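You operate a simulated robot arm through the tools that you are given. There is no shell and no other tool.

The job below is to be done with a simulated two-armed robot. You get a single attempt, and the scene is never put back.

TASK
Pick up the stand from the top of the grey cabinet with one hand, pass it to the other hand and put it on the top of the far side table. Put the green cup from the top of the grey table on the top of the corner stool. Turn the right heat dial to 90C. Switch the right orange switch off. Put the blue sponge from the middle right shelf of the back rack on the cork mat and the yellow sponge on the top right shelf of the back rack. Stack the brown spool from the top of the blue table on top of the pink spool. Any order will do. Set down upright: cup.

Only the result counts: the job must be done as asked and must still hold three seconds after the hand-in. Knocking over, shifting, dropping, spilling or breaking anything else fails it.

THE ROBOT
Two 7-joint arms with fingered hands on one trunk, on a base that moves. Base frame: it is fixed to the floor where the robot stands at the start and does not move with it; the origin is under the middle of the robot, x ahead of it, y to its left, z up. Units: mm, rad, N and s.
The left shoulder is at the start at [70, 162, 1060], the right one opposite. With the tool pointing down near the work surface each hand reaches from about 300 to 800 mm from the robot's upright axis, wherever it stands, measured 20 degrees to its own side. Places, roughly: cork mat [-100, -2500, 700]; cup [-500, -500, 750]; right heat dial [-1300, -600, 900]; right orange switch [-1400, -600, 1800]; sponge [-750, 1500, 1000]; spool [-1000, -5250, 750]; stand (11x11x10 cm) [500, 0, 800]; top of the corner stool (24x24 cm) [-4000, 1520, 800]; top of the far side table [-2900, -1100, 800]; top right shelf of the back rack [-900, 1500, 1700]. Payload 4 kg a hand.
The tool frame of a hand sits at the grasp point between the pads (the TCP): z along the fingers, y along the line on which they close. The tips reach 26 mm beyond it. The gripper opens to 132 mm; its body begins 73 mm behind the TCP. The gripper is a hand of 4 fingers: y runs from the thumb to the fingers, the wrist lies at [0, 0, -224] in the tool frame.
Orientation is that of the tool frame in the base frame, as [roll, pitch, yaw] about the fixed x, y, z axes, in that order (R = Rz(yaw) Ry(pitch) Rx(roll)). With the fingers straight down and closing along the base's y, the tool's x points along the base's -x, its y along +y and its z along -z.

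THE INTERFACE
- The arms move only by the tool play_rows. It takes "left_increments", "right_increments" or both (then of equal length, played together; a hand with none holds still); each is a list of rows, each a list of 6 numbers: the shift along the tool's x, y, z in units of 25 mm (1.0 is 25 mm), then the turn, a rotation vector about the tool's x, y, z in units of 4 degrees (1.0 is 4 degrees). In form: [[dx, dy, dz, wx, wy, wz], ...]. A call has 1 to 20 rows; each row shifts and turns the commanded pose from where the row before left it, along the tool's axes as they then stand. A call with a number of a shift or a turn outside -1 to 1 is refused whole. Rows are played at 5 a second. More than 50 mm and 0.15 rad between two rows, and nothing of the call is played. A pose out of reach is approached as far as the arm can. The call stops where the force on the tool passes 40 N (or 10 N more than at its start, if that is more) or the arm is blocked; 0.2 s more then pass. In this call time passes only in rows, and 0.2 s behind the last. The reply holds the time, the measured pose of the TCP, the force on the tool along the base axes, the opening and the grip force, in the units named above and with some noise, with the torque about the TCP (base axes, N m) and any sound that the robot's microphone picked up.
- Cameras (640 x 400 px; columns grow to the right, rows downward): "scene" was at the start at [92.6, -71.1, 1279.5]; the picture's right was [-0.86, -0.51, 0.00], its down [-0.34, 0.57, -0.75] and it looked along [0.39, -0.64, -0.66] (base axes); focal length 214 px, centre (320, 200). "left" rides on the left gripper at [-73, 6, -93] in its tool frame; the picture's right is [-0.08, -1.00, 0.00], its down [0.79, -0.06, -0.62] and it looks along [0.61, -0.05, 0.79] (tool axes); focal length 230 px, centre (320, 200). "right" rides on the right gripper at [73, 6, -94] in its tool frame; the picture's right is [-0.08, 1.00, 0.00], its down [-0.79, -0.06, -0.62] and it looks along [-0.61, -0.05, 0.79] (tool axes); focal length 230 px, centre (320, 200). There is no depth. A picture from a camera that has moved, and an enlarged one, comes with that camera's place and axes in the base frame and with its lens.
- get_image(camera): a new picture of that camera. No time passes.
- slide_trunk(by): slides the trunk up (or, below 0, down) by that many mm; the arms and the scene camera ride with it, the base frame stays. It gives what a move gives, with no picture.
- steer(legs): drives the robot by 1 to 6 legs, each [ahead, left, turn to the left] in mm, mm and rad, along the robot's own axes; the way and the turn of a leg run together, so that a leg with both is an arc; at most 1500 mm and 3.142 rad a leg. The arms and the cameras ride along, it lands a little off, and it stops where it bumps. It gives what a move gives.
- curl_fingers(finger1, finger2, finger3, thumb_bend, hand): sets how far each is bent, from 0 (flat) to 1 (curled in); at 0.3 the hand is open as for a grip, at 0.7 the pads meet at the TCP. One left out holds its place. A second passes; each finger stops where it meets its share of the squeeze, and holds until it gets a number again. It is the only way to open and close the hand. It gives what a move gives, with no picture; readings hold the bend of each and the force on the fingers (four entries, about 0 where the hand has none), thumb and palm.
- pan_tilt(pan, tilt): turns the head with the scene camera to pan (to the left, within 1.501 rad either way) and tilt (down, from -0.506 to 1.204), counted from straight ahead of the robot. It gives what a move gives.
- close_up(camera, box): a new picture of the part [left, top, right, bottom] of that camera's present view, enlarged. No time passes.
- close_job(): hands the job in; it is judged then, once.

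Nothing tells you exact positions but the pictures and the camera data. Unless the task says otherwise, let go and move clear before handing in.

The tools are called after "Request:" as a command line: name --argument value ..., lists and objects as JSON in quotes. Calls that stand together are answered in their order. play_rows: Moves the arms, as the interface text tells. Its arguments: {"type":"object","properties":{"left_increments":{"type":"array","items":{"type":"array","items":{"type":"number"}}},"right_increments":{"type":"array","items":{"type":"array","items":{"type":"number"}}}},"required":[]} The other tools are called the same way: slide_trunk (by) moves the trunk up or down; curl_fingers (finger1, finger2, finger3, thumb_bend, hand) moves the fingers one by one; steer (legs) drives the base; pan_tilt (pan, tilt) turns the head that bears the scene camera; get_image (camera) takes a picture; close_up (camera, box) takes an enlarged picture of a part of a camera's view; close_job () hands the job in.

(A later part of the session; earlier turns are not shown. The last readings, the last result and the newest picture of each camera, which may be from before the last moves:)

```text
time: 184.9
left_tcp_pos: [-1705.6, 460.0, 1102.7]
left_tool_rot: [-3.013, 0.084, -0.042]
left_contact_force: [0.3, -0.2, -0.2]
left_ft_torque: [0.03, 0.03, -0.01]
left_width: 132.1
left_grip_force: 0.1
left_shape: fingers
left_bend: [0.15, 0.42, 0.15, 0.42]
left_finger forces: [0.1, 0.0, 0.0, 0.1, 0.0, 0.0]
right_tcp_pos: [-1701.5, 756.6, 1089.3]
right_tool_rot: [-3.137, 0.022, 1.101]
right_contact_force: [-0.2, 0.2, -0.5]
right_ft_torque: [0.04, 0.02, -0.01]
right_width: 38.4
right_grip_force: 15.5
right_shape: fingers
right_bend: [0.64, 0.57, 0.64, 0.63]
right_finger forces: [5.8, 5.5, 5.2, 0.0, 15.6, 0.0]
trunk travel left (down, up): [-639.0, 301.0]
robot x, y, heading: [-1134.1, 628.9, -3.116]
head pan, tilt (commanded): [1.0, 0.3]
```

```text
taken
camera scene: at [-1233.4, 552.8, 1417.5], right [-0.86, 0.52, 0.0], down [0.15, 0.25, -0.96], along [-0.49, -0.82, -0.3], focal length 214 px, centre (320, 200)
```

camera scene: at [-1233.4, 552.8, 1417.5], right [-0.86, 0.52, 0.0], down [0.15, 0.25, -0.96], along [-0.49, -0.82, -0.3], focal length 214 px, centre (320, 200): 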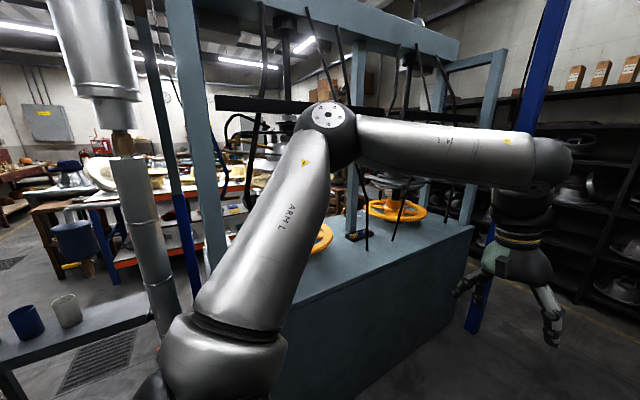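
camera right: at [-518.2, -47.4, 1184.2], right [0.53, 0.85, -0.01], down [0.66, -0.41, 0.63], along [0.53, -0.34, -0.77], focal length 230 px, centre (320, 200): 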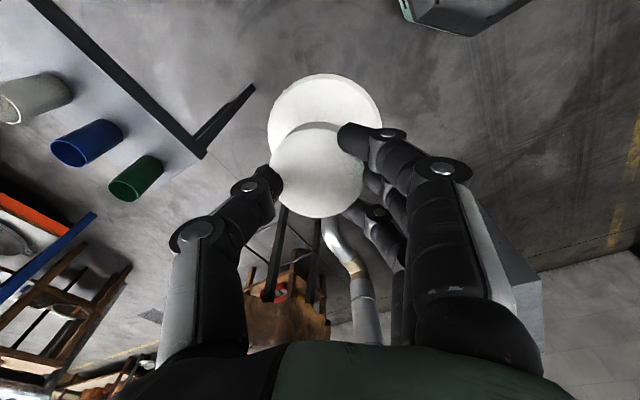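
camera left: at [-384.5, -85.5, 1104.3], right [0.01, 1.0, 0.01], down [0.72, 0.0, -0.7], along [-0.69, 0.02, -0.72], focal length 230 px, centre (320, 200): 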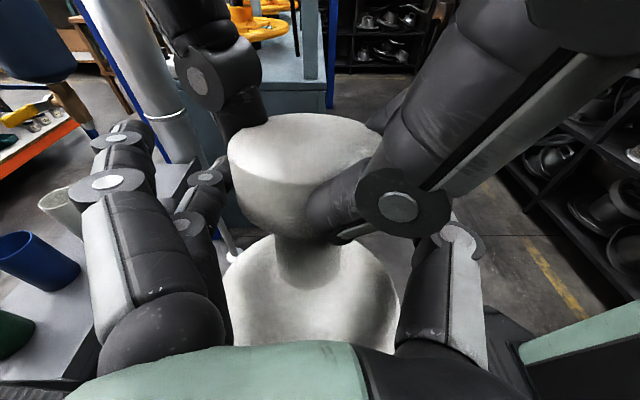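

I am well inside the aisle with a blue post ahead on the left near [-2850, 45]. I will bring the left hand inward so its elbow clears the post, then drive on.

Request:
play_rows --left_increments '[[-0.53, -0.93, 0, 0, 0, 0], [-0.53, -0.93, 0, 0, 0, 0], [-0.53, -0.93, 0, 0, 0, 0]]'

Request:
curl_fingers --hand "left" --finger1 0.3 --finger2 0.3 --finger3 0.3 --thumb_bend 0.3

Request:
steer --legs '[[0, -40, -0.028], [800, 0, 0]]'

Request:
get_image --camera "scene"

Request:
pan_tilt --pan 0.3 --tilt 0.3

Request:
get_image --camera "scene"

```text
time: 185.7
left_tcp_pos: [-1741.8, 533.2, 1114.1]
left_tool_rot: [-3.015, 0.085, -0.043]
left_contact_force: [0.3, 0.0, -0.5]
left_ft_torque: [-0.01, -0.04, -0.02]
left_width: 131.9
left_grip_force: 0.0
left_shape: fingers
left_bend: [0.15, 0.42, 0.15, 0.42]
left_finger forces: [0.1, 0.1, 0.0, 0.0, 0.1, 0.0]
right_tcp_pos: [-1702.7, 757.6, 1090.7]
right_tool_rot: [-3.136, 0.026, 1.102]
right_contact_force: [-0.1, -0.6, 0.1]
right_ft_torque: [0.01, 0.03, 0.03]
right_width: 38.4
right_grip_force: 15.8
right_shape: fingers
right_bend: [0.64, 0.57, 0.64, 0.63]
right_finger forces: [5.8, 5.5, 5.2, 0.0, 15.5, 0.0]
trunk travel left (down, up): [-639.0, 301.0]
robot x, y, heading: [-1132.7, 633.6, -3.112]
head pan, tilt (commanded): [1.0, 0.3]
```

```text
time: 186.7
left_tcp_pos: [-1742.0, 531.4, 1113.6]
left_tool_rot: [-3.011, 0.084, -0.043]
left_contact_force: [0.2, 0.4, -0.3]
left_ft_torque: [-0.04, -0.04, 0.01]
left_width: 136.5
left_grip_force: 0.0
left_shape: fingers
left_bend: [0.3, 0.3, 0.3, 0.3]
left_finger forces: [0.0, 0.0, 0.0, 0.1, 0.0, 0.0]
right_tcp_pos: [-1700.7, 758.0, 1089.9]
right_tool_rot: [-3.134, 0.023, 1.103]
right_contact_force: [0.2, -0.1, -0.1]
right_ft_torque: [-0.02, 0.01, 0.0]
right_width: 38.4
right_grip_force: 16.1
right_shape: fingers
right_bend: [0.64, 0.57, 0.64, 0.63]
right_finger forces: [5.8, 5.6, 5.2, 0.0, 15.6, 0.1]
trunk travel left (down, up): [-639.0, 301.0]
robot x, y, heading: [-1138.0, 631.2, -3.113]
head pan, tilt (commanded): [1.0, 0.3]
```

```text
time: 191.4
left_tcp_pos: [-2533.4, 580.0, 1113.8]
left_tool_rot: [-3.013, 0.084, -0.061]
left_contact_force: [-1.0, -0.1, 0.7]
left_ft_torque: [-0.02, 0.02, -0.01]
left_width: 136.3
left_grip_force: 0.0
left_shape: fingers
left_bend: [0.3, 0.3, 0.3, 0.3]
left_finger forces: [0.0, 0.0, 0.0, 0.0, 0.0, 0.0]
right_tcp_pos: [-2487.9, 805.8, 1090.6]
right_tool_rot: [-3.134, 0.023, 1.083]
right_contact_force: [-0.1, -0.2, -0.1]
right_ft_torque: [-0.02, 0.0, -0.02]
right_width: 38.4
right_grip_force: 16.6
right_shape: fingers
right_bend: [0.64, 0.57, 0.64, 0.63]
right_finger forces: [5.8, 5.7, 5.2, 0.0, 15.6, 0.1]
trunk travel left (down, up): [-639.0, 301.0]
robot x, y, heading: [-1924.7, 671.7, -3.128]
head pan, tilt (commanded): [1.0, 0.3]
```

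```text
taken
camera scene: at [-2024.5, 591.5, 1417.6], right [-0.85, 0.53, 0.0], down [0.16, 0.25, -0.96], along [-0.51, -0.81, -0.3], focal length 214 px, centre (320, 200)
```

scene: 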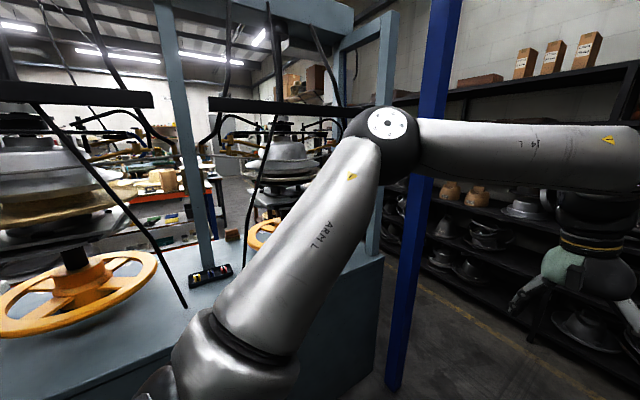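

```text
time: 192.4
left_tcp_pos: [-2533.5, 580.7, 1113.4]
left_tool_rot: [-3.012, 0.086, -0.06]
left_contact_force: [-0.5, -0.1, 0.2]
left_ft_torque: [0.0, -0.01, 0.01]
left_width: 136.2
left_grip_force: 0.0
left_shape: fingers
left_bend: [0.3, 0.3, 0.3, 0.3]
left_finger forces: [0.0, 0.1, 0.0, 0.1, 0.0, 0.0]
right_tcp_pos: [-2489.1, 803.5, 1090.0]
right_tool_rot: [-3.134, 0.024, 1.082]
right_contact_force: [0.4, 0.2, -0.4]
right_ft_torque: [0.02, -0.03, 0.04]
right_width: 38.3
right_grip_force: 16.4
right_shape: fingers
right_bend: [0.64, 0.57, 0.64, 0.63]
right_finger forces: [5.7, 5.6, 5.2, 0.0, 15.6, 0.1]
trunk travel left (down, up): [-639.0, 301.0]
robot x, y, heading: [-1924.4, 669.0, -3.136]
head pan, tilt (commanded): [0.3, 0.3]
```

```text
taken
camera scene: at [-2063.9, 642.0, 1417.5], right [-0.31, 0.95, 0.0], down [0.28, 0.09, -0.96], along [-0.91, -0.29, -0.3], focal length 214 px, centre (320, 200)
```

scene: 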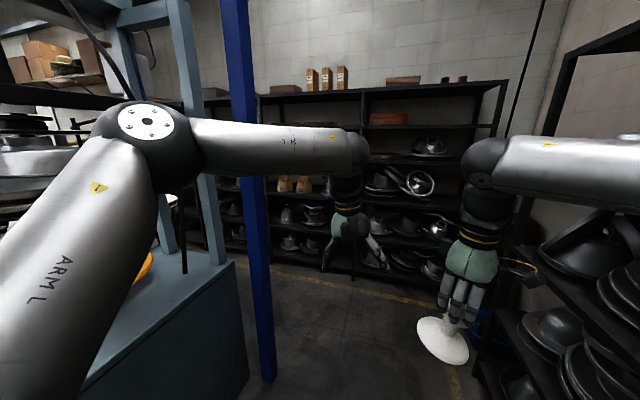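

The left elbow will clear the post easily. I will drive on past the end of the press, then turn left to look south for the far side table.

Request:
steer --legs '[[650, 0, 0], [600, 0, 0]]'

Request:
pan_tilt --pan 1.2 --tilt 0.4

Request:
get_image --camera "scene"

Request:
pan_tilt --pan 0.0 --tilt 0.5

Request:
get_image --camera "scene"

Request:
pan_tilt --pan -1.0 --tilt 0.5

Request:
get_image --camera "scene"

```text
time: 199.1
left_tcp_pos: [-3782.1, 552.6, 1114.2]
left_tool_rot: [-3.013, 0.084, -0.054]
left_contact_force: [0.7, 0.7, 0.5]
left_ft_torque: [-0.01, 0.0, 0.01]
left_width: 136.1
left_grip_force: 0.0
left_shape: fingers
left_bend: [0.3, 0.3, 0.3, 0.3]
left_finger forces: [0.1, 0.0, 0.0, 0.0, 0.1, 0.0]
right_tcp_pos: [-3738.9, 776.3, 1090.2]
right_tool_rot: [-3.135, 0.023, 1.092]
right_contact_force: [0.4, 0.3, 0.5]
right_ft_torque: [0.03, 0.01, 0.01]
right_width: 38.3
right_grip_force: 15.5
right_shape: fingers
right_bend: [0.64, 0.57, 0.64, 0.63]
right_finger forces: [5.8, 5.6, 5.3, 0.0, 15.6, 0.0]
trunk travel left (down, up): [-639.0, 301.0]
robot x, y, heading: [-3168.1, 646.3, -3.119]
head pan, tilt (commanded): [0.3, 0.3]
```

```text
time: 200.2
left_tcp_pos: [-3781.3, 553.4, 1113.7]
left_tool_rot: [-3.012, 0.084, -0.053]
left_contact_force: [0.1, 0.9, 0.0]
left_ft_torque: [-0.02, 0.0, 0.02]
left_width: 136.2
left_grip_force: 0.0
left_shape: fingers
left_bend: [0.3, 0.3, 0.3, 0.3]
left_finger forces: [0.0, 0.0, 0.0, 0.0, 0.0, 0.0]
right_tcp_pos: [-3738.8, 777.2, 1089.9]
right_tool_rot: [-3.134, 0.023, 1.093]
right_contact_force: [-0.3, 0.8, -0.3]
right_ft_torque: [0.02, 0.02, 0.03]
right_width: 38.4
right_grip_force: 15.9
right_shape: fingers
right_bend: [0.64, 0.57, 0.64, 0.63]
right_finger forces: [5.9, 5.7, 5.1, 0.0, 15.7, 0.1]
trunk travel left (down, up): [-639.0, 301.0]
robot x, y, heading: [-3174.6, 648.9, -3.123]
head pan, tilt (commanded): [1.201, 0.4]
```

```text
taken
camera scene: at [-3256.2, 560.7, 1408.3], right [-0.94, 0.35, 0.0], down [0.13, 0.37, -0.92], along [-0.32, -0.86, -0.39], focal length 214 px, centre (320, 200)
```

scene: 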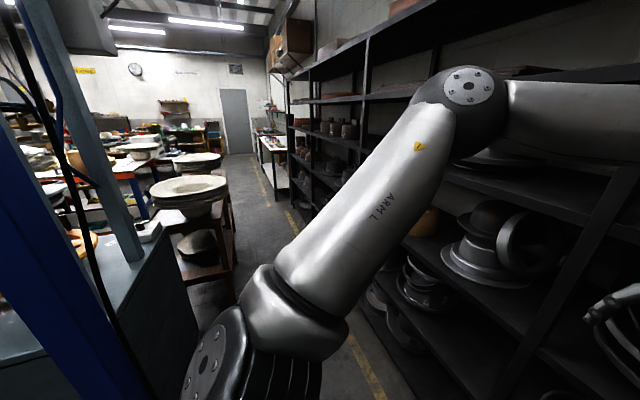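

```text
time: 201.7
left_tcp_pos: [-3781.4, 552.1, 1114.5]
left_tool_rot: [-3.013, 0.083, -0.052]
left_contact_force: [-0.5, 0.4, 0.3]
left_ft_torque: [-0.01, 0.01, 0.0]
left_width: 136.6
left_grip_force: 0.0
left_shape: fingers
left_bend: [0.3, 0.3, 0.3, 0.3]
left_finger forces: [0.0, 0.0, 0.1, 0.0, 0.0, 0.1]
right_tcp_pos: [-3738.2, 776.4, 1089.9]
right_tool_rot: [-3.134, 0.023, 1.092]
right_contact_force: [0.5, -0.6, -1.1]
right_ft_torque: [0.03, 0.0, -0.02]
right_width: 38.6
right_grip_force: 15.9
right_shape: fingers
right_bend: [0.64, 0.57, 0.64, 0.63]
right_finger forces: [5.8, 5.6, 5.2, 0.0, 15.5, 0.0]
trunk travel left (down, up): [-639.0, 301.0]
robot x, y, heading: [-3172.7, 644.6, -3.122]
head pan, tilt (commanded): [0.0, 0.499]
```

```text
taken
camera scene: at [-3315.0, 645.9, 1399.1], right [-0.02, 1.0, 0.0], down [0.48, 0.01, -0.88], along [-0.88, -0.02, -0.48], focal length 214 px, centre (320, 200)
```

scene: 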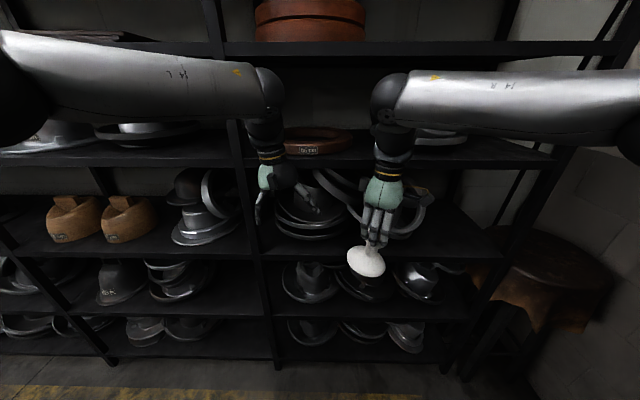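

```text
time: 202.9
left_tcp_pos: [-3781.2, 551.3, 1114.3]
left_tool_rot: [-3.014, 0.084, -0.052]
left_contact_force: [0.4, 0.4, -0.5]
left_ft_torque: [0.0, -0.02, -0.03]
left_width: 136.5
left_grip_force: 0.0
left_shape: fingers
left_bend: [0.3, 0.3, 0.3, 0.3]
left_finger forces: [0.0, 0.0, 0.1, 0.0, 0.0, 0.0]
right_tcp_pos: [-3737.6, 775.9, 1090.2]
right_tool_rot: [-3.135, 0.023, 1.091]
right_contact_force: [0.1, 0.1, 0.4]
right_ft_torque: [-0.02, 0.04, 0.0]
right_width: 38.6
right_grip_force: 15.9
right_shape: fingers
right_bend: [0.64, 0.57, 0.64, 0.63]
right_finger forces: [5.8, 5.6, 5.2, 0.0, 15.6, 0.1]
trunk travel left (down, up): [-639.0, 301.0]
robot x, y, heading: [-3174.8, 647.0, -3.125]
head pan, tilt (commanded): [-1.0, 0.499]
```

```text
taken
camera scene: at [-3274.7, 723.2, 1399.1], right [0.83, 0.56, 0.0], down [0.27, -0.4, -0.88], along [-0.49, 0.73, -0.48], focal length 214 px, centre (320, 200)
```

scene: 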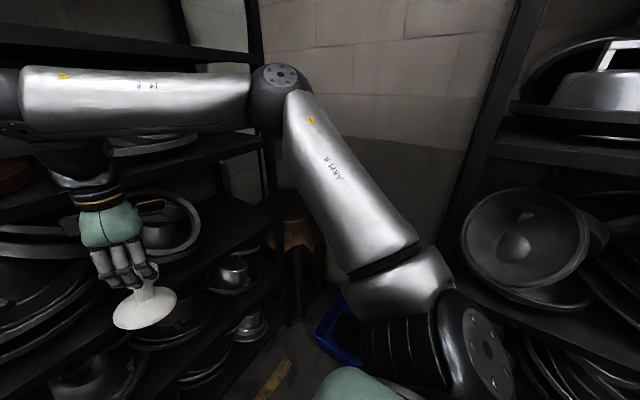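

I can see the corner stool in the corner by the end rack, and a wooden table with plate stacks to the south, near [-2950, -900], which should be the far side table. I will turn to face south and get a better view of it.

Request:
steer --legs '[[0, 0, 1.56], [0, -200, 0]]'

Request:
pan_tilt --pan 0.3 --tilt 0.35

Request:
get_image --camera "scene"

Request:
pan_tilt --pan -0.6 --tilt 0.4

Request:
get_image --camera "scene"

```text
time: 208.3
left_tcp_pos: [-3284.9, 37.1, 1114.5]
left_tool_rot: [-3.013, 0.084, 1.507]
left_contact_force: [-0.3, -1.2, -0.4]
left_ft_torque: [0.02, 0.03, -0.03]
left_width: 136.3
left_grip_force: 0.0
left_shape: fingers
left_bend: [0.3, 0.3, 0.3, 0.3]
left_finger forces: [0.0, 0.0, 0.1, 0.1, 0.0, 0.0]
right_tcp_pos: [-3507.1, 83.8, 1090.1]
right_tool_rot: [-3.134, 0.023, 2.651]
right_contact_force: [0.5, 0.4, -0.8]
right_ft_torque: [-0.01, 0.01, 0.01]
right_width: 38.1
right_grip_force: 15.3
right_shape: fingers
right_bend: [0.64, 0.57, 0.64, 0.63]
right_finger forces: [5.1, 5.5, 5.0, 0.0, 15.5, 0.0]
trunk travel left (down, up): [-639.0, 301.0]
robot x, y, heading: [-3369.1, 644.4, -1.561]
head pan, tilt (commanded): [-1.0, 0.499]
```

```text
time: 209.8
left_tcp_pos: [-3284.1, 37.7, 1113.8]
left_tool_rot: [-3.013, 0.086, 1.507]
left_contact_force: [0.2, -0.5, 0.2]
left_ft_torque: [0.02, 0.0, 0.01]
left_width: 136.3
left_grip_force: 0.0
left_shape: fingers
left_bend: [0.3, 0.3, 0.3, 0.3]
left_finger forces: [0.0, 0.0, 0.0, 0.0, 0.0, 0.0]
right_tcp_pos: [-3508.1, 83.8, 1090.1]
right_tool_rot: [-3.134, 0.022, 2.649]
right_contact_force: [0.6, 0.2, -0.4]
right_ft_torque: [-0.01, 0.01, 0.02]
right_width: 38.1
right_grip_force: 16.0
right_shape: fingers
right_bend: [0.64, 0.57, 0.64, 0.63]
right_finger forces: [5.3, 5.5, 4.9, 0.0, 15.6, 0.1]
trunk travel left (down, up): [-639.0, 301.0]
robot x, y, heading: [-3374.2, 647.3, -1.568]
head pan, tilt (commanded): [0.3, 0.351]
```

```text
taken
camera scene: at [-3343.7, 509.1, 1412.8], right [-0.95, -0.3, 0.0], down [-0.1, 0.33, -0.94], along [0.28, -0.9, -0.34], focal length 214 px, centre (320, 200)
```

scene: 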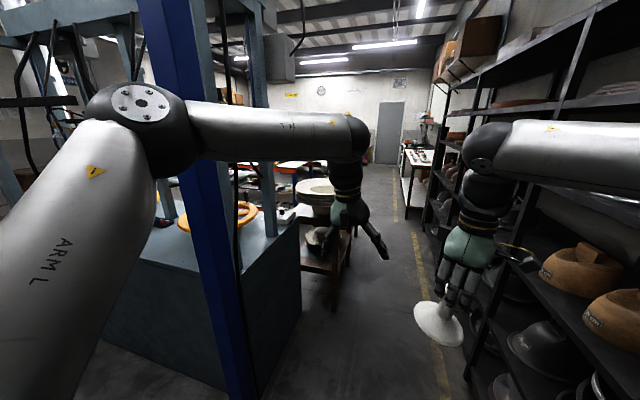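

```text
time: 211.0
left_tcp_pos: [-3285.1, 38.0, 1114.4]
left_tool_rot: [-3.012, 0.083, 1.506]
left_contact_force: [-0.6, -0.3, -0.1]
left_ft_torque: [0.0, -0.02, -0.03]
left_width: 136.4
left_grip_force: 0.1
left_shape: fingers
left_bend: [0.3, 0.3, 0.3, 0.3]
left_finger forces: [0.0, 0.0, 0.0, 0.0, 0.0, 0.1]
right_tcp_pos: [-3508.9, 83.4, 1089.1]
right_tool_rot: [-3.134, 0.023, 2.65]
right_contact_force: [0.4, 0.6, -1.3]
right_ft_torque: [0.04, 0.03, 0.02]
right_width: 38.4
right_grip_force: 15.7
right_shape: fingers
right_bend: [0.64, 0.57, 0.64, 0.63]
right_finger forces: [5.4, 5.4, 5.0, 0.0, 15.5, 0.0]
trunk travel left (down, up): [-639.0, 301.0]
robot x, y, heading: [-3368.9, 651.7, -1.574]
head pan, tilt (commanded): [-0.6, 0.4]
```

```text
taken
camera scene: at [-3423.7, 521.3, 1408.3], right [-0.83, 0.56, 0.0], down [0.22, 0.32, -0.92], along [-0.52, -0.76, -0.39], focal length 214 px, centre (320, 200)
```

scene: 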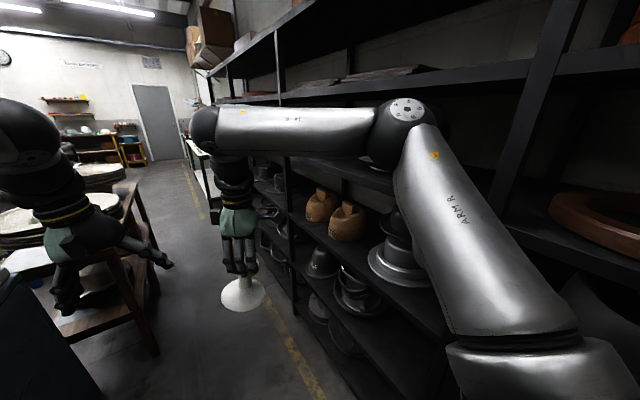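

The corridor is wide enough. I will drive south about 450 mm and look at the far side table's top from closer.

Request:
steer --legs '[[450, 0, 0]]'

Request:
pan_tilt --pan 0.45 --tilt 0.4

Request:
get_image --camera "scene"

Request:
get_image --camera "left"

```text
time: 213.7
left_tcp_pos: [-3290.2, -419.3, 1113.8]
left_tool_rot: [-3.012, 0.084, 1.497]
left_contact_force: [-0.2, -0.3, 0.1]
left_ft_torque: [-0.02, 0.01, 0.0]
left_width: 136.2
left_grip_force: 0.1
left_shape: fingers
left_bend: [0.3, 0.3, 0.3, 0.3]
left_finger forces: [0.1, 0.0, 0.1, 0.0, 0.0, 0.0]
right_tcp_pos: [-3513.9, -369.9, 1090.4]
right_tool_rot: [-3.133, 0.025, 2.639]
right_contact_force: [0.1, 0.0, -0.8]
right_ft_torque: [-0.04, 0.04, -0.01]
right_width: 38.3
right_grip_force: 15.8
right_shape: fingers
right_bend: [0.64, 0.57, 0.64, 0.63]
right_finger forces: [5.2, 5.5, 5.0, 0.1, 15.5, 0.1]
trunk travel left (down, up): [-639.0, 301.0]
robot x, y, heading: [-3371.3, 192.5, -1.578]
head pan, tilt (commanded): [-0.6, 0.4]
```

```text
time: 215.0
left_tcp_pos: [-3290.3, -419.3, 1113.5]
left_tool_rot: [-3.013, 0.083, 1.497]
left_contact_force: [0.1, -0.4, -0.2]
left_ft_torque: [-0.01, 0.01, -0.02]
left_width: 136.5
left_grip_force: 0.1
left_shape: fingers
left_bend: [0.3, 0.3, 0.3, 0.3]
left_finger forces: [0.0, 0.0, 0.0, 0.0, 0.1, 0.0]
right_tcp_pos: [-3513.6, -371.2, 1089.8]
right_tool_rot: [-3.134, 0.024, 2.644]
right_contact_force: [0.1, -1.0, -0.6]
right_ft_torque: [-0.02, 0.0, 0.03]
right_width: 38.2
right_grip_force: 15.8
right_shape: fingers
right_bend: [0.64, 0.57, 0.64, 0.63]
right_finger forces: [5.3, 5.6, 4.9, 0.1, 15.6, 0.0]
trunk travel left (down, up): [-639.0, 301.0]
robot x, y, heading: [-3370.7, 188.9, -1.578]
head pan, tilt (commanded): [0.45, 0.4]
```

```text
taken
camera scene: at [-3332.6, 59.6, 1408.3], right [-0.9, -0.43, 0.0], down [-0.17, 0.35, -0.92], along [0.4, -0.83, -0.39], focal length 214 px, centre (320, 200)
```

scene: 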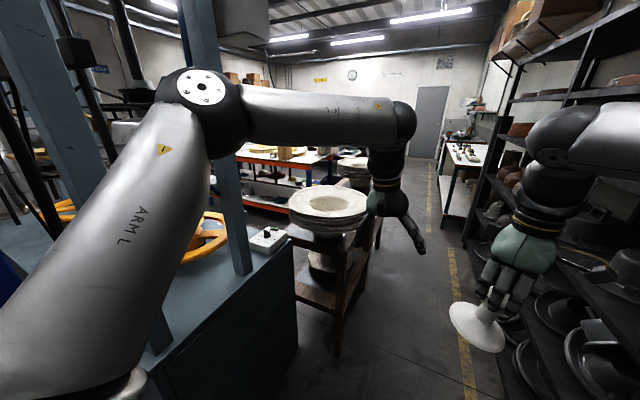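

```text
taken
camera left: at [-3277.5, -486.2, 1211.7], right [-0.99, 0.01, 0.13], down [0.08, 0.83, 0.55], along [-0.11, 0.56, -0.82], focal length 230 px, centre (320, 200)
```

left: 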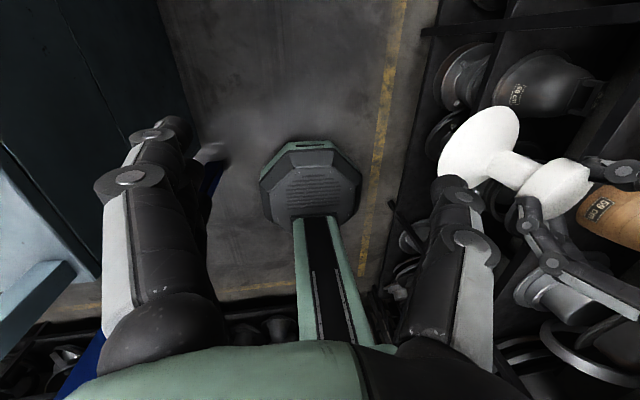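

The wooden table carries stacks of plates. I will enlarge the view to look for free space on its top.

Request:
close_up --camera "scene" --box '[260, 130, 460, 255]'

```text
3.20 times, centred on (360, 192) of scene
camera zoom: at [-3332.6, 59.6, 1408.3], right [-0.9, -0.43, 0.0], down [-0.17, 0.35, -0.92], along [0.4, -0.83, -0.39], focal length 686 px, centre (192, 224)
```

zoom: 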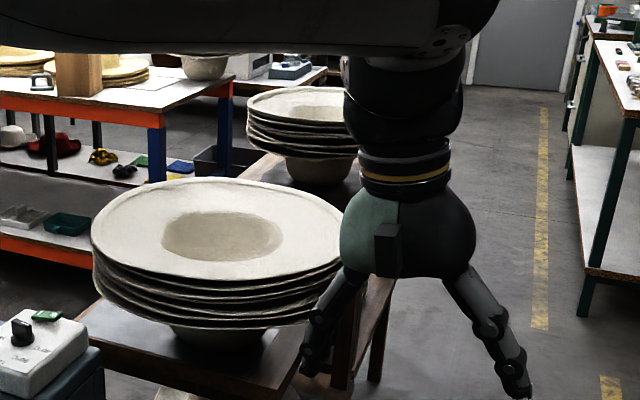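

There are two stacks of brims on the table, and I need a better angle for free space. I will move the left hand outward, bring the right hand inward, and advance along the corridor.

Request:
play_rows --left_increments '[[0, 0.96, 0, 0, 0, 0], [0, 0.96, 0, 0, 0, 0], [0, 0.96, 0, 0, 0, 0], [0, 0.96, 0, 0, 0, 0], [0, 0.96, 0, 0, 0, 0]]'

Request:
play_rows --right_increments '[[-0.94, 0.51, 0, 0, 0, 0], [-0.94, 0.51, 0, 0, 0, 0], [-0.94, 0.51, 0, 0, 0, 0]]'

Request:
steer --legs '[[0, -70, 0.007], [500, 0, 0]]'

Request:
slide_trunk --by 200

Request:
pan_tilt --pan 0.7 --tilt 0.7

Request:
get_image --camera "scene"

Request:
pan_tilt --pan 0.1 --tilt 0.7

Request:
get_image --camera "scene"

```text
time: 216.2
left_tcp_pos: [-3171.4, -430.1, 1098.4]
left_tool_rot: [-3.013, 0.084, 1.496]
left_contact_force: [0.5, 0.3, -0.4]
left_ft_torque: [0.03, 0.0, -0.02]
left_width: 136.2
left_grip_force: 0.0
left_shape: fingers
left_bend: [0.3, 0.3, 0.3, 0.3]
left_finger forces: [0.0, 0.0, 0.0, 0.0, 0.1, 0.0]
right_tcp_pos: [-3512.1, -369.5, 1090.7]
right_tool_rot: [-3.135, 0.022, 2.642]
right_contact_force: [-0.4, 0.1, -0.7]
right_ft_torque: [-0.03, 0.02, -0.01]
right_width: 38.3
right_grip_force: 15.9
right_shape: fingers
right_bend: [0.64, 0.57, 0.64, 0.63]
right_finger forces: [5.3, 5.5, 4.9, 0.1, 15.6, 0.1]
trunk travel left (down, up): [-639.0, 301.0]
robot x, y, heading: [-3370.3, 198.5, -1.575]
head pan, tilt (commanded): [0.45, 0.4]
```

```text
time: 217.0
left_tcp_pos: [-3170.0, -430.6, 1097.9]
left_tool_rot: [-3.013, 0.084, 1.497]
left_contact_force: [-0.2, -0.6, -0.4]
left_ft_torque: [-0.03, -0.01, 0.0]
left_width: 136.4
left_grip_force: 0.0
left_shape: fingers
left_bend: [0.3, 0.3, 0.3, 0.3]
left_finger forces: [0.1, 0.1, 0.1, 0.0, 0.0, 0.1]
right_tcp_pos: [-3431.5, -370.9, 1091.0]
right_tool_rot: [-3.135, 0.023, 2.64]
right_contact_force: [-0.3, 0.4, 0.0]
right_ft_torque: [0.04, 0.03, 0.02]
right_width: 38.0
right_grip_force: 16.0
right_shape: fingers
right_bend: [0.64, 0.57, 0.64, 0.63]
right_finger forces: [5.3, 5.5, 5.0, 0.1, 15.7, 0.0]
trunk travel left (down, up): [-639.0, 301.0]
robot x, y, heading: [-3369.9, 190.2, -1.575]
head pan, tilt (commanded): [0.45, 0.4]
```

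```text
time: 220.6
left_tcp_pos: [-3239.1, -929.4, 1098.5]
left_tool_rot: [-3.013, 0.084, 1.497]
left_contact_force: [0.3, 0.8, -0.1]
left_ft_torque: [-0.02, 0.04, 0.03]
left_width: 136.2
left_grip_force: 0.1
left_shape: fingers
left_bend: [0.3, 0.3, 0.3, 0.3]
left_finger forces: [0.1, 0.0, 0.0, 0.0, 0.0, 0.0]
right_tcp_pos: [-3501.0, -869.8, 1092.7]
right_tool_rot: [-3.135, 0.025, 2.646]
right_contact_force: [-0.3, -0.5, -1.7]
right_ft_torque: [-0.01, 0.04, 0.0]
right_width: 38.2
right_grip_force: 15.7
right_shape: fingers
right_bend: [0.64, 0.57, 0.64, 0.63]
right_finger forces: [5.3, 5.5, 5.0, 0.0, 15.6, 0.1]
trunk travel left (down, up): [-639.0, 301.0]
robot x, y, heading: [-3442.4, -308.4, -1.573]
head pan, tilt (commanded): [0.45, 0.4]
```

```text
time: 222.7
left_tcp_pos: [-3238.0, -930.4, 1298.4]
left_tool_rot: [-3.014, 0.083, 1.501]
left_contact_force: [-0.1, 0.2, 0.4]
left_ft_torque: [0.0, 0.0, -0.02]
left_width: 136.4
left_grip_force: 0.0
left_shape: fingers
left_bend: [0.3, 0.3, 0.3, 0.3]
left_finger forces: [0.0, 0.1, 0.1, 0.1, 0.1, 0.0]
right_tcp_pos: [-3501.2, -871.4, 1291.1]
right_tool_rot: [-3.136, 0.023, 2.643]
right_contact_force: [0.2, 0.0, 0.1]
right_ft_torque: [0.02, 0.02, -0.01]
right_width: 38.0
right_grip_force: 15.6
right_shape: fingers
right_bend: [0.64, 0.57, 0.64, 0.63]
right_finger forces: [5.3, 5.4, 5.0, 0.0, 15.5, 0.0]
trunk travel left (down, up): [-839.0, 101.0]
robot x, y, heading: [-3439.1, -310.8, -1.573]
head pan, tilt (commanded): [0.45, 0.4]
```

```text
time: 223.5
left_tcp_pos: [-3239.1, -930.5, 1298.3]
left_tool_rot: [-3.012, 0.083, 1.5]
left_contact_force: [0.7, 0.1, -0.2]
left_ft_torque: [-0.01, 0.01, -0.01]
left_width: 136.3
left_grip_force: 0.0
left_shape: fingers
left_bend: [0.3, 0.3, 0.3, 0.3]
left_finger forces: [0.0, 0.0, 0.0, 0.0, 0.0, 0.1]
right_tcp_pos: [-3500.6, -870.3, 1291.1]
right_tool_rot: [-3.134, 0.022, 2.644]
right_contact_force: [-0.8, -0.4, -0.8]
right_ft_torque: [0.0, -0.01, 0.0]
right_width: 38.4
right_grip_force: 15.6
right_shape: fingers
right_bend: [0.64, 0.57, 0.64, 0.63]
right_finger forces: [5.2, 5.6, 5.0, 0.0, 15.6, 0.0]
trunk travel left (down, up): [-839.0, 101.0]
robot x, y, heading: [-3436.9, -305.2, -1.574]
head pan, tilt (commanded): [0.7, 0.7]
```

```text
taken
camera scene: at [-3387.0, -422.4, 1581.5], right [-0.77, -0.64, 0.0], down [-0.41, 0.49, -0.77], along [0.49, -0.59, -0.64], focal length 214 px, centre (320, 200)
```

scene: 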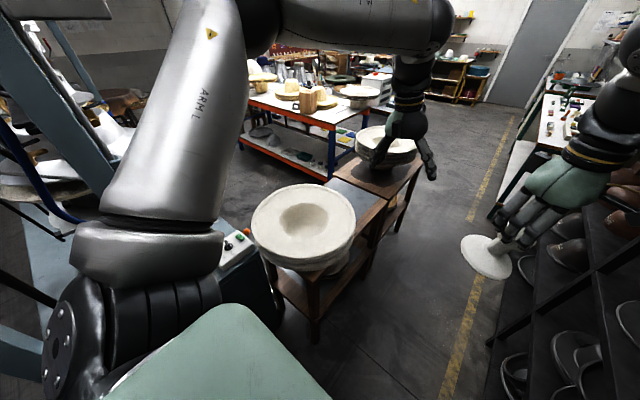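

```text
time: 224.5
left_tcp_pos: [-3238.1, -929.7, 1299.6]
left_tool_rot: [-3.012, 0.084, 1.498]
left_contact_force: [0.0, 0.4, 0.3]
left_ft_torque: [-0.01, 0.03, -0.02]
left_width: 136.5
left_grip_force: 0.0
left_shape: fingers
left_bend: [0.3, 0.3, 0.3, 0.3]
left_finger forces: [0.0, 0.0, 0.0, 0.0, 0.1, 0.0]
right_tcp_pos: [-3501.6, -870.4, 1291.5]
right_tool_rot: [-3.134, 0.021, 2.645]
right_contact_force: [0.3, 0.1, -1.0]
right_ft_torque: [0.03, 0.03, -0.02]
right_width: 38.2
right_grip_force: 15.7
right_shape: fingers
right_bend: [0.64, 0.57, 0.64, 0.63]
right_finger forces: [5.2, 5.4, 5.0, 0.0, 15.5, 0.0]
trunk travel left (down, up): [-839.0, 101.0]
robot x, y, heading: [-3440.0, -310.2, -1.572]
head pan, tilt (commanded): [0.099, 0.7]
```

```text
taken
camera scene: at [-3433.1, -441.7, 1581.4], right [-1.0, -0.1, 0.0], down [-0.06, 0.64, -0.76], along [0.08, -0.76, -0.64], focal length 214 px, centre (320, 200)
```

scene: 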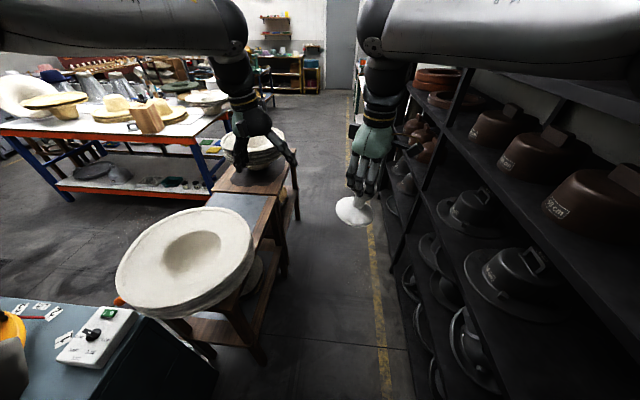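

There is a free grey area on the table top between the two stacks, near [-2940, -1245]. I will enlarge it.

Request:
close_up --camera "scene" --box '[100, 150, 340, 300]'

```text
2.67 times, centred on (220, 225) of scene
camera zoom: at [-3433.1, -441.7, 1581.4], right [-1.0, -0.1, 0.0], down [-0.06, 0.64, -0.76], along [0.08, -0.76, -0.64], focal length 572 px, centre (587, 133)
```

zoom: 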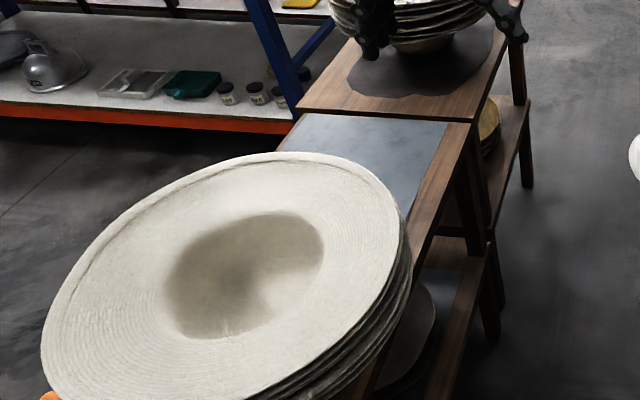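

The free part of the table top spans about x -3070 to -2690 and y -1380 to -1100. I will drive south beside it, keeping the hands high, and then turn left to face the table.

Request:
steer --legs '[[840, 0, 0]]'

Request:
get_image --camera "scene"

Request:
pan_tilt --pan 1.3 --tilt 0.7

Request:
get_image --camera "scene"

```text
time: 229.0
left_tcp_pos: [-3220.6, -1767.7, 1298.1]
left_tool_rot: [-3.011, 0.085, 1.519]
left_contact_force: [-0.1, 0.1, 0.0]
left_ft_torque: [0.01, 0.01, -0.01]
left_width: 136.6
left_grip_force: 0.0
left_shape: fingers
left_bend: [0.3, 0.3, 0.3, 0.3]
left_finger forces: [0.1, 0.1, 0.0, 0.0, 0.0, 0.0]
right_tcp_pos: [-3485.1, -1714.6, 1291.6]
right_tool_rot: [-3.131, 0.024, 2.663]
right_contact_force: [-0.4, 0.7, -0.8]
right_ft_torque: [0.0, 0.02, 0.02]
right_width: 38.4
right_grip_force: 15.7
right_shape: fingers
right_bend: [0.64, 0.57, 0.64, 0.63]
right_finger forces: [5.4, 5.6, 5.0, 0.0, 15.6, 0.1]
trunk travel left (down, up): [-839.0, 101.0]
robot x, y, heading: [-3434.7, -1153.5, -1.55]
head pan, tilt (commanded): [0.099, 0.7]
```

```text
taken
camera scene: at [-3424.3, -1283.8, 1581.6], right [-0.99, -0.12, 0.0], down [-0.07, 0.64, -0.77], along [0.09, -0.76, -0.64], focal length 214 px, centre (320, 200)
```

scene: 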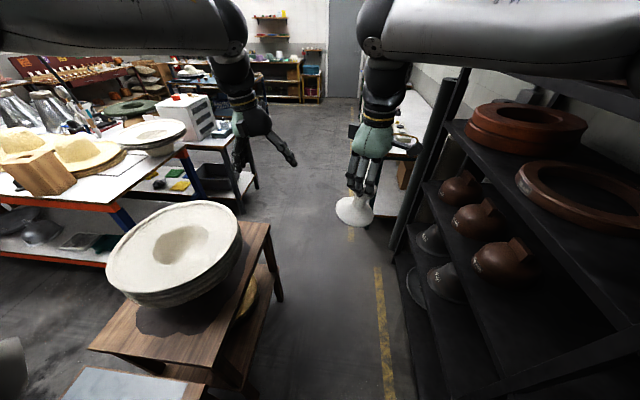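

```text
time: 230.4
left_tcp_pos: [-3221.2, -1769.6, 1297.9]
left_tool_rot: [-3.014, 0.083, 1.518]
left_contact_force: [-0.1, 0.2, -0.2]
left_ft_torque: [-0.01, 0.02, -0.01]
left_width: 136.2
left_grip_force: 0.1
left_shape: fingers
left_bend: [0.3, 0.3, 0.3, 0.3]
left_finger forces: [0.0, 0.0, 0.1, 0.1, 0.0, 0.1]
right_tcp_pos: [-3484.9, -1715.7, 1291.5]
right_tool_rot: [-3.136, 0.023, 2.662]
right_contact_force: [-0.6, 0.4, -0.6]
right_ft_torque: [-0.01, 0.01, -0.01]
right_width: 38.6
right_grip_force: 16.4
right_shape: fingers
right_bend: [0.64, 0.57, 0.64, 0.63]
right_finger forces: [5.4, 5.4, 5.1, 0.0, 15.6, 0.1]
trunk travel left (down, up): [-839.0, 101.0]
robot x, y, heading: [-3436.1, -1150.8, -1.553]
head pan, tilt (commanded): [1.3, 0.7]
```

```text
taken
camera scene: at [-3351.9, -1222.3, 1581.4], right [-0.25, -0.97, 0.0], down [-0.62, 0.16, -0.76], along [0.74, -0.19, -0.64], focal length 214 px, centre (320, 200)
```

scene: 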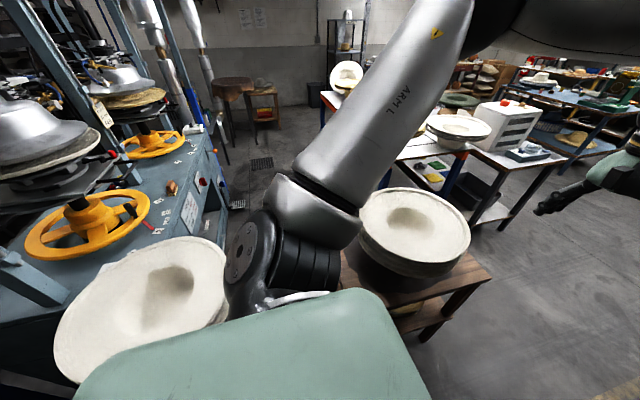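

The spot beside the table is clear. I will turn left to face the table and look down at it.

Request:
steer --legs '[[0, 0, 1.55]]'

Request:
pan_tilt --pan -0.1 --tilt 0.9

Request:
get_image --camera "scene"

Request:
get_image --camera "right"

```text
time: 234.6
left_tcp_pos: [-2808.2, -962.5, 1298.5]
left_tool_rot: [-3.011, 0.083, 3.052]
left_contact_force: [-1.1, -0.3, 0.5]
left_ft_torque: [-0.01, 0.01, 0.02]
left_width: 136.7
left_grip_force: 0.0
left_shape: fingers
left_bend: [0.3, 0.3, 0.3, 0.3]
left_finger forces: [0.0, 0.0, 0.2, 0.0, 0.0, 0.0]
right_tcp_pos: [-2870.8, -1223.4, 1292.2]
right_tool_rot: [-3.134, 0.024, -2.087]
right_contact_force: [-2.0, 0.1, 0.0]
right_ft_torque: [0.0, -0.01, -0.02]
right_width: 38.3
right_grip_force: 15.7
right_shape: fingers
right_bend: [0.64, 0.57, 0.64, 0.63]
right_finger forces: [4.8, 5.4, 5.0, 0.1, 15.9, 0.1]
trunk travel left (down, up): [-839.0, 101.0]
robot x, y, heading: [-3432.1, -1153.5, -0.021]
head pan, tilt (commanded): [1.3, 0.7]
```

```text
time: 236.1
left_tcp_pos: [-2807.7, -961.5, 1298.4]
left_tool_rot: [-3.012, 0.084, 3.051]
left_contact_force: [-1.2, 0.0, -0.5]
left_ft_torque: [-0.01, -0.03, 0.03]
left_width: 136.2
left_grip_force: 0.1
left_shape: fingers
left_bend: [0.3, 0.3, 0.3, 0.3]
left_finger forces: [0.1, 0.1, 0.0, 0.0, 0.0, 0.0]
right_tcp_pos: [-2873.2, -1222.4, 1290.6]
right_tool_rot: [-3.135, 0.023, -2.087]
right_contact_force: [-0.2, 0.2, -0.9]
right_ft_torque: [-0.02, 0.03, 0.04]
right_width: 38.1
right_grip_force: 15.6
right_shape: fingers
right_bend: [0.64, 0.57, 0.64, 0.63]
right_finger forces: [4.7, 5.4, 5.0, 0.1, 16.0, 0.0]
trunk travel left (down, up): [-839.0, 101.0]
robot x, y, heading: [-3433.7, -1152.5, -0.024]
head pan, tilt (commanded): [-0.099, 0.901]
```

```text
taken
camera scene: at [-3309.6, -1160.2, 1565.3], right [-0.12, -0.99, 0.0], down [-0.78, 0.09, -0.62], along [0.62, -0.07, -0.78], focal length 214 px, centre (320, 200)
```

scene: 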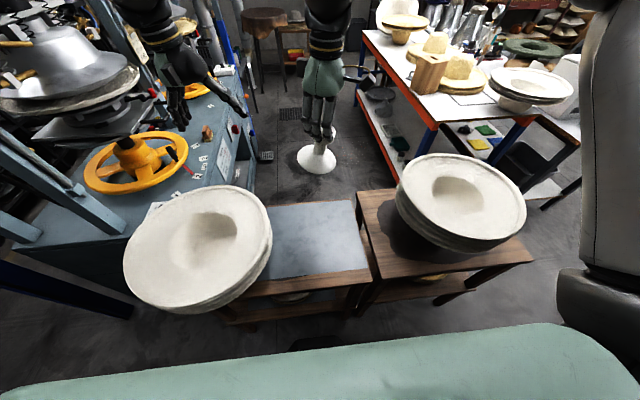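

```text
taken
camera right: at [-2914.4, -1285.3, 1382.8], right [-0.83, 0.56, -0.01], down [0.43, 0.64, 0.64], along [0.36, 0.52, -0.77], focal length 230 px, centre (320, 200)
```

right: 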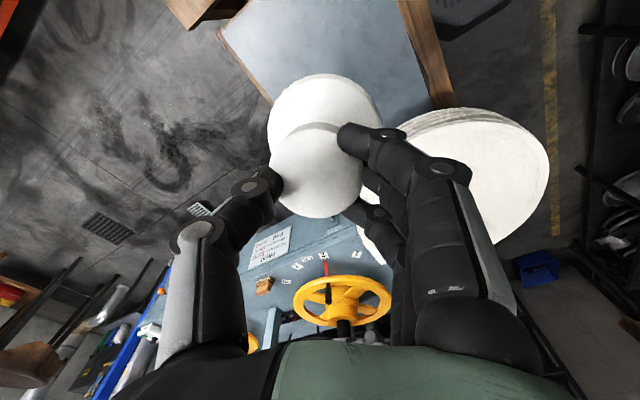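

The free grey area is right below the right hand, centred near [-2900, -1190]. I will lower the right arm 300 mm over it and check the height.

Request:
play_rows --right_increments '[[0.016, 0.075, 1, 0, 0, 0], [0.016, 0.075, 1, 0, 0, 0], [0.016, 0.075, 1, 0, 0, 0], [0.016, 0.075, 1, 0, 0, 0], [0.016, 0.075, 1, 0, 0, 0], [0.016, 0.075, 1, 0, 0, 0], [0.016, 0.075, 1, 0, 0, 0], [0.016, 0.075, 1, 0, 0, 0], [0.016, 0.075, 1, 0, 0, 0], [0.016, 0.075, 1, 0, 0, 0], [0.016, 0.075, 1, 0, 0, 0], [0.016, 0.075, 1, 0, 0, 0]]'

Request:
get_image --camera "right"

Request:
close_up --camera "scene" --box '[220, 150, 420, 275]'

```text
time: 238.7
left_tcp_pos: [-2808.5, -962.6, 1297.9]
left_tool_rot: [-3.012, 0.083, 3.051]
left_contact_force: [0.3, -0.1, 0.6]
left_ft_torque: [-0.04, 0.03, 0.01]
left_width: 136.4
left_grip_force: 0.0
left_shape: fingers
left_bend: [0.3, 0.3, 0.3, 0.3]
left_finger forces: [0.1, 0.0, 0.0, 0.1, 0.0, 0.0]
right_tcp_pos: [-2889.5, -1208.8, 988.5]
right_tool_rot: [-3.135, 0.024, -2.087]
right_contact_force: [0.6, -0.1, -0.1]
right_ft_torque: [-0.02, 0.02, -0.02]
right_width: 38.1
right_grip_force: 15.3
right_shape: fingers
right_bend: [0.64, 0.57, 0.64, 0.63]
right_finger forces: [5.1, 5.4, 5.0, 0.1, 15.6, 0.1]
trunk travel left (down, up): [-839.0, 101.0]
robot x, y, heading: [-3432.0, -1150.0, -0.019]
head pan, tilt (commanded): [-0.099, 0.901]
```

```text
taken
camera right: at [-2931.6, -1272.5, 1081.6], right [-0.83, 0.56, -0.01], down [0.43, 0.64, 0.64], along [0.36, 0.52, -0.77], focal length 230 px, centre (320, 200)
```

right: 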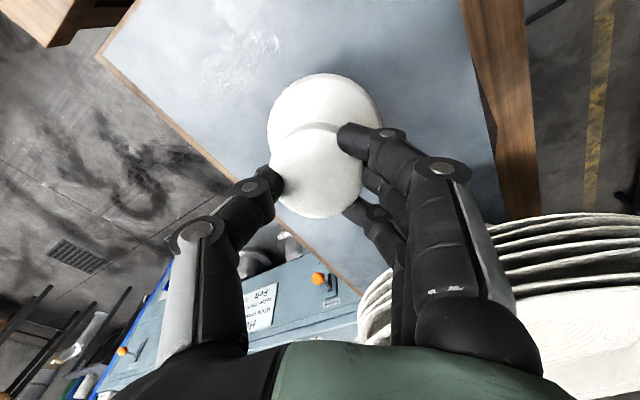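

```text
3.20 times, centred on (320, 212) of scene
camera zoom: at [-3309.0, -1160.5, 1565.3], right [-0.12, -0.99, 0.0], down [-0.78, 0.09, -0.62], along [0.62, -0.07, -0.78], focal length 686 px, centre (320, 160)
```

zoom: 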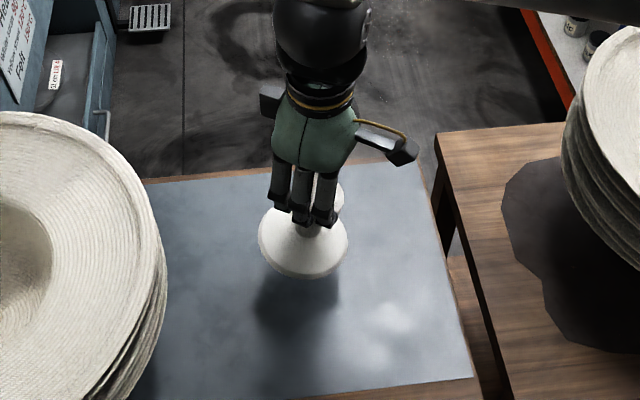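

The stand is about 60 mm above the table. I will lower 45 mm, then go down in small steps until I feel contact.

Request:
play_rows --right_increments '[[0, 0, 0.9, 0, 0, 0], [0, 0, 0.9, 0, 0, 0]]'

Request:
close_up --camera "scene" --box '[260, 170, 380, 245]'

Request:
play_rows --right_increments '[[0, 0, 0.2, 0, 0, 0], [0, 0, 0, 0, 0, 0]]'

Request:
play_rows --right_increments '[[0, 0, 0.2, 0, 0, 0], [0, 0, 0, 0, 0, 0]]'

```text
time: 239.3
left_tcp_pos: [-2807.6, -960.6, 1297.5]
left_tool_rot: [-3.012, 0.084, 3.05]
left_contact_force: [0.4, -0.1, 0.0]
left_ft_torque: [-0.01, -0.01, -0.01]
left_width: 136.3
left_grip_force: 0.0
left_shape: fingers
left_bend: [0.3, 0.3, 0.3, 0.3]
left_finger forces: [0.0, 0.0, 0.1, 0.1, 0.0, 0.1]
right_tcp_pos: [-2888.4, -1207.5, 946.1]
right_tool_rot: [-3.135, 0.024, -2.087]
right_contact_force: [0.4, -0.3, -1.0]
right_ft_torque: [0.0, 0.02, 0.02]
right_width: 38.5
right_grip_force: 15.5
right_shape: fingers
right_bend: [0.64, 0.57, 0.64, 0.63]
right_finger forces: [5.0, 5.6, 4.8, 0.1, 15.6, 0.0]
trunk travel left (down, up): [-839.0, 101.0]
robot x, y, heading: [-3434.4, -1151.7, -0.02]
head pan, tilt (commanded): [-0.099, 0.901]
```

```text
5.33 times, centred on (320, 208) of scene
camera zoom: at [-3308.7, -1160.5, 1565.2], right [-0.12, -0.99, 0.0], down [-0.78, 0.09, -0.62], along [0.62, -0.07, -0.78], focal length 1144 px, centre (320, 160)
```

zoom: 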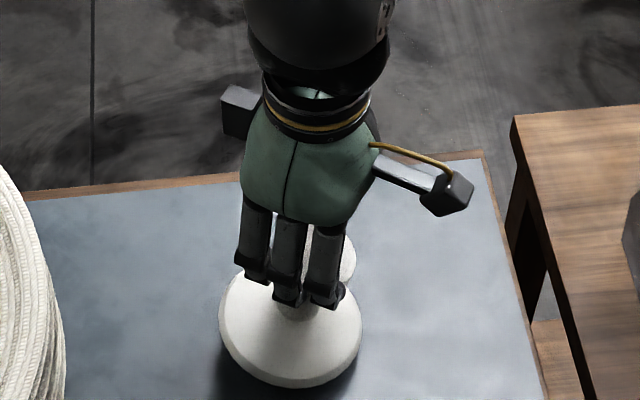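

```text
time: 239.9
left_tcp_pos: [-2808.1, -961.0, 1298.3]
left_tool_rot: [-3.011, 0.083, 3.052]
left_contact_force: [-1.0, -1.2, -0.2]
left_ft_torque: [0.02, 0.03, 0.02]
left_width: 136.5
left_grip_force: 0.2
left_shape: fingers
left_bend: [0.3, 0.3, 0.3, 0.3]
left_finger forces: [0.1, 0.0, 0.0, 0.0, 0.0, 0.0]
right_tcp_pos: [-2888.5, -1207.1, 942.2]
right_tool_rot: [-3.134, 0.025, -2.085]
right_contact_force: [0.6, -0.2, 0.0]
right_ft_torque: [0.0, 0.01, 0.0]
right_width: 38.3
right_grip_force: 15.3
right_shape: fingers
right_bend: [0.64, 0.57, 0.64, 0.63]
right_finger forces: [5.1, 5.5, 4.9, 0.0, 15.6, 0.0]
trunk travel left (down, up): [-839.0, 101.0]
robot x, y, heading: [-3433.3, -1153.1, -0.022]
head pan, tilt (commanded): [-0.099, 0.901]
```

```text
time: 240.5
left_tcp_pos: [-2807.7, -959.8, 1298.6]
left_tool_rot: [-3.012, 0.084, 3.051]
left_contact_force: [0.4, 0.9, -0.3]
left_ft_torque: [0.01, -0.02, 0.0]
left_width: 136.4
left_grip_force: 0.1
left_shape: fingers
left_bend: [0.3, 0.3, 0.3, 0.3]
left_finger forces: [0.0, 0.0, 0.1, 0.0, 0.1, 0.0]
right_tcp_pos: [-2888.4, -1207.7, 936.1]
right_tool_rot: [-3.135, 0.026, -2.087]
right_contact_force: [-0.3, -0.3, -1.2]
right_ft_torque: [0.02, -0.04, -0.01]
right_width: 38.3
right_grip_force: 16.5
right_shape: fingers
right_bend: [0.64, 0.57, 0.64, 0.63]
right_finger forces: [5.1, 5.6, 4.8, 0.0, 15.6, 0.1]
trunk travel left (down, up): [-839.0, 101.0]
robot x, y, heading: [-3431.8, -1152.5, -0.023]
head pan, tilt (commanded): [-0.099, 0.901]
```

No contact yet. I will keep stepping down 5 mm at a time.

Request:
play_rows --right_increments '[[0, 0, 0.2, 0, 0, 0], [0, 0, 0, 0, 0, 0]]'

Request:
play_rows --right_increments '[[0, 0, 0.2, 0, 0, 0], [0, 0, 0, 0, 0, 0]]'

Request:
play_rows --right_increments '[[0, 0, 0.12, 0, 0, 0], [0, 0, 0, 0, 0, 0]]'

Request:
close_up --camera "scene" --box '[260, 170, 380, 245]'

```text
time: 241.1
left_tcp_pos: [-2808.3, -961.5, 1299.2]
left_tool_rot: [-3.012, 0.084, 3.051]
left_contact_force: [0.5, 0.0, 1.2]
left_ft_torque: [0.0, 0.01, 0.0]
left_width: 136.3
left_grip_force: 0.1
left_shape: fingers
left_bend: [0.3, 0.3, 0.3, 0.3]
left_finger forces: [0.0, 0.0, 0.1, 0.0, 0.0, 0.0]
right_tcp_pos: [-2888.6, -1209.2, 932.4]
right_tool_rot: [-3.135, 0.026, -2.088]
right_contact_force: [1.2, -0.8, -0.3]
right_ft_torque: [-0.02, 0.0, 0.02]
right_width: 38.4
right_grip_force: 15.2
right_shape: fingers
right_bend: [0.64, 0.57, 0.64, 0.63]
right_finger forces: [5.1, 5.5, 4.9, 0.1, 15.6, 0.1]
trunk travel left (down, up): [-839.0, 101.0]
robot x, y, heading: [-3436.4, -1152.5, -0.02]
head pan, tilt (commanded): [-0.099, 0.901]
```

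```text
time: 241.7
left_tcp_pos: [-2807.8, -961.2, 1298.1]
left_tool_rot: [-3.012, 0.085, 3.051]
left_contact_force: [-0.2, -0.2, 0.0]
left_ft_torque: [0.0, -0.02, -0.01]
left_width: 136.1
left_grip_force: 0.1
left_shape: fingers
left_bend: [0.3, 0.3, 0.3, 0.3]
left_finger forces: [0.0, 0.1, 0.1, 0.0, 0.0, 0.1]
right_tcp_pos: [-2887.9, -1207.6, 927.5]
right_tool_rot: [-3.136, 0.023, -2.086]
right_contact_force: [-0.3, 0.9, -0.5]
right_ft_torque: [0.02, -0.03, 0.02]
right_width: 38.3
right_grip_force: 15.5
right_shape: fingers
right_bend: [0.64, 0.57, 0.64, 0.63]
right_finger forces: [5.1, 5.5, 5.0, 0.1, 15.6, 0.1]
trunk travel left (down, up): [-839.0, 101.0]
robot x, y, heading: [-3433.8, -1149.0, -0.022]
head pan, tilt (commanded): [-0.099, 0.901]
```

```text
time: 242.3
left_tcp_pos: [-2808.3, -961.3, 1298.4]
left_tool_rot: [-3.011, 0.084, 3.052]
left_contact_force: [0.4, 0.0, -0.8]
left_ft_torque: [0.01, 0.02, 0.03]
left_width: 136.3
left_grip_force: 0.0
left_shape: fingers
left_bend: [0.3, 0.3, 0.3, 0.3]
left_finger forces: [0.1, 0.0, 0.0, 0.0, 0.0, 0.0]
right_tcp_pos: [-2887.5, -1208.5, 925.4]
right_tool_rot: [-3.134, 0.024, -2.086]
right_contact_force: [0.5, 1.0, 3.1]
right_ft_torque: [-0.03, 0.02, 0.01]
right_width: 38.1
right_grip_force: 16.3
right_shape: fingers
right_bend: [0.64, 0.57, 0.64, 0.63]
right_finger forces: [5.6, 5.8, 5.1, 0.1, 16.3, 0.0]
trunk travel left (down, up): [-839.0, 101.0]
robot x, y, heading: [-3434.5, -1149.2, -0.024]
head pan, tilt (commanded): [-0.099, 0.901]
```

```text
5.33 times, centred on (320, 208) of scene
camera zoom: at [-3310.0, -1160.1, 1565.3], right [-0.12, -0.99, 0.0], down [-0.78, 0.09, -0.62], along [0.62, -0.07, -0.78], focal length 1144 px, centre (320, 160)
```

zoom: 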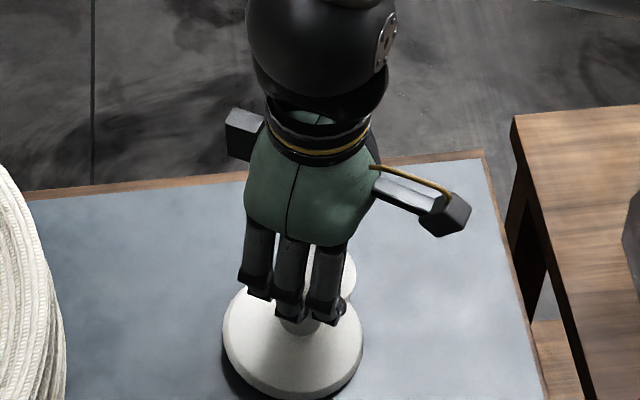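

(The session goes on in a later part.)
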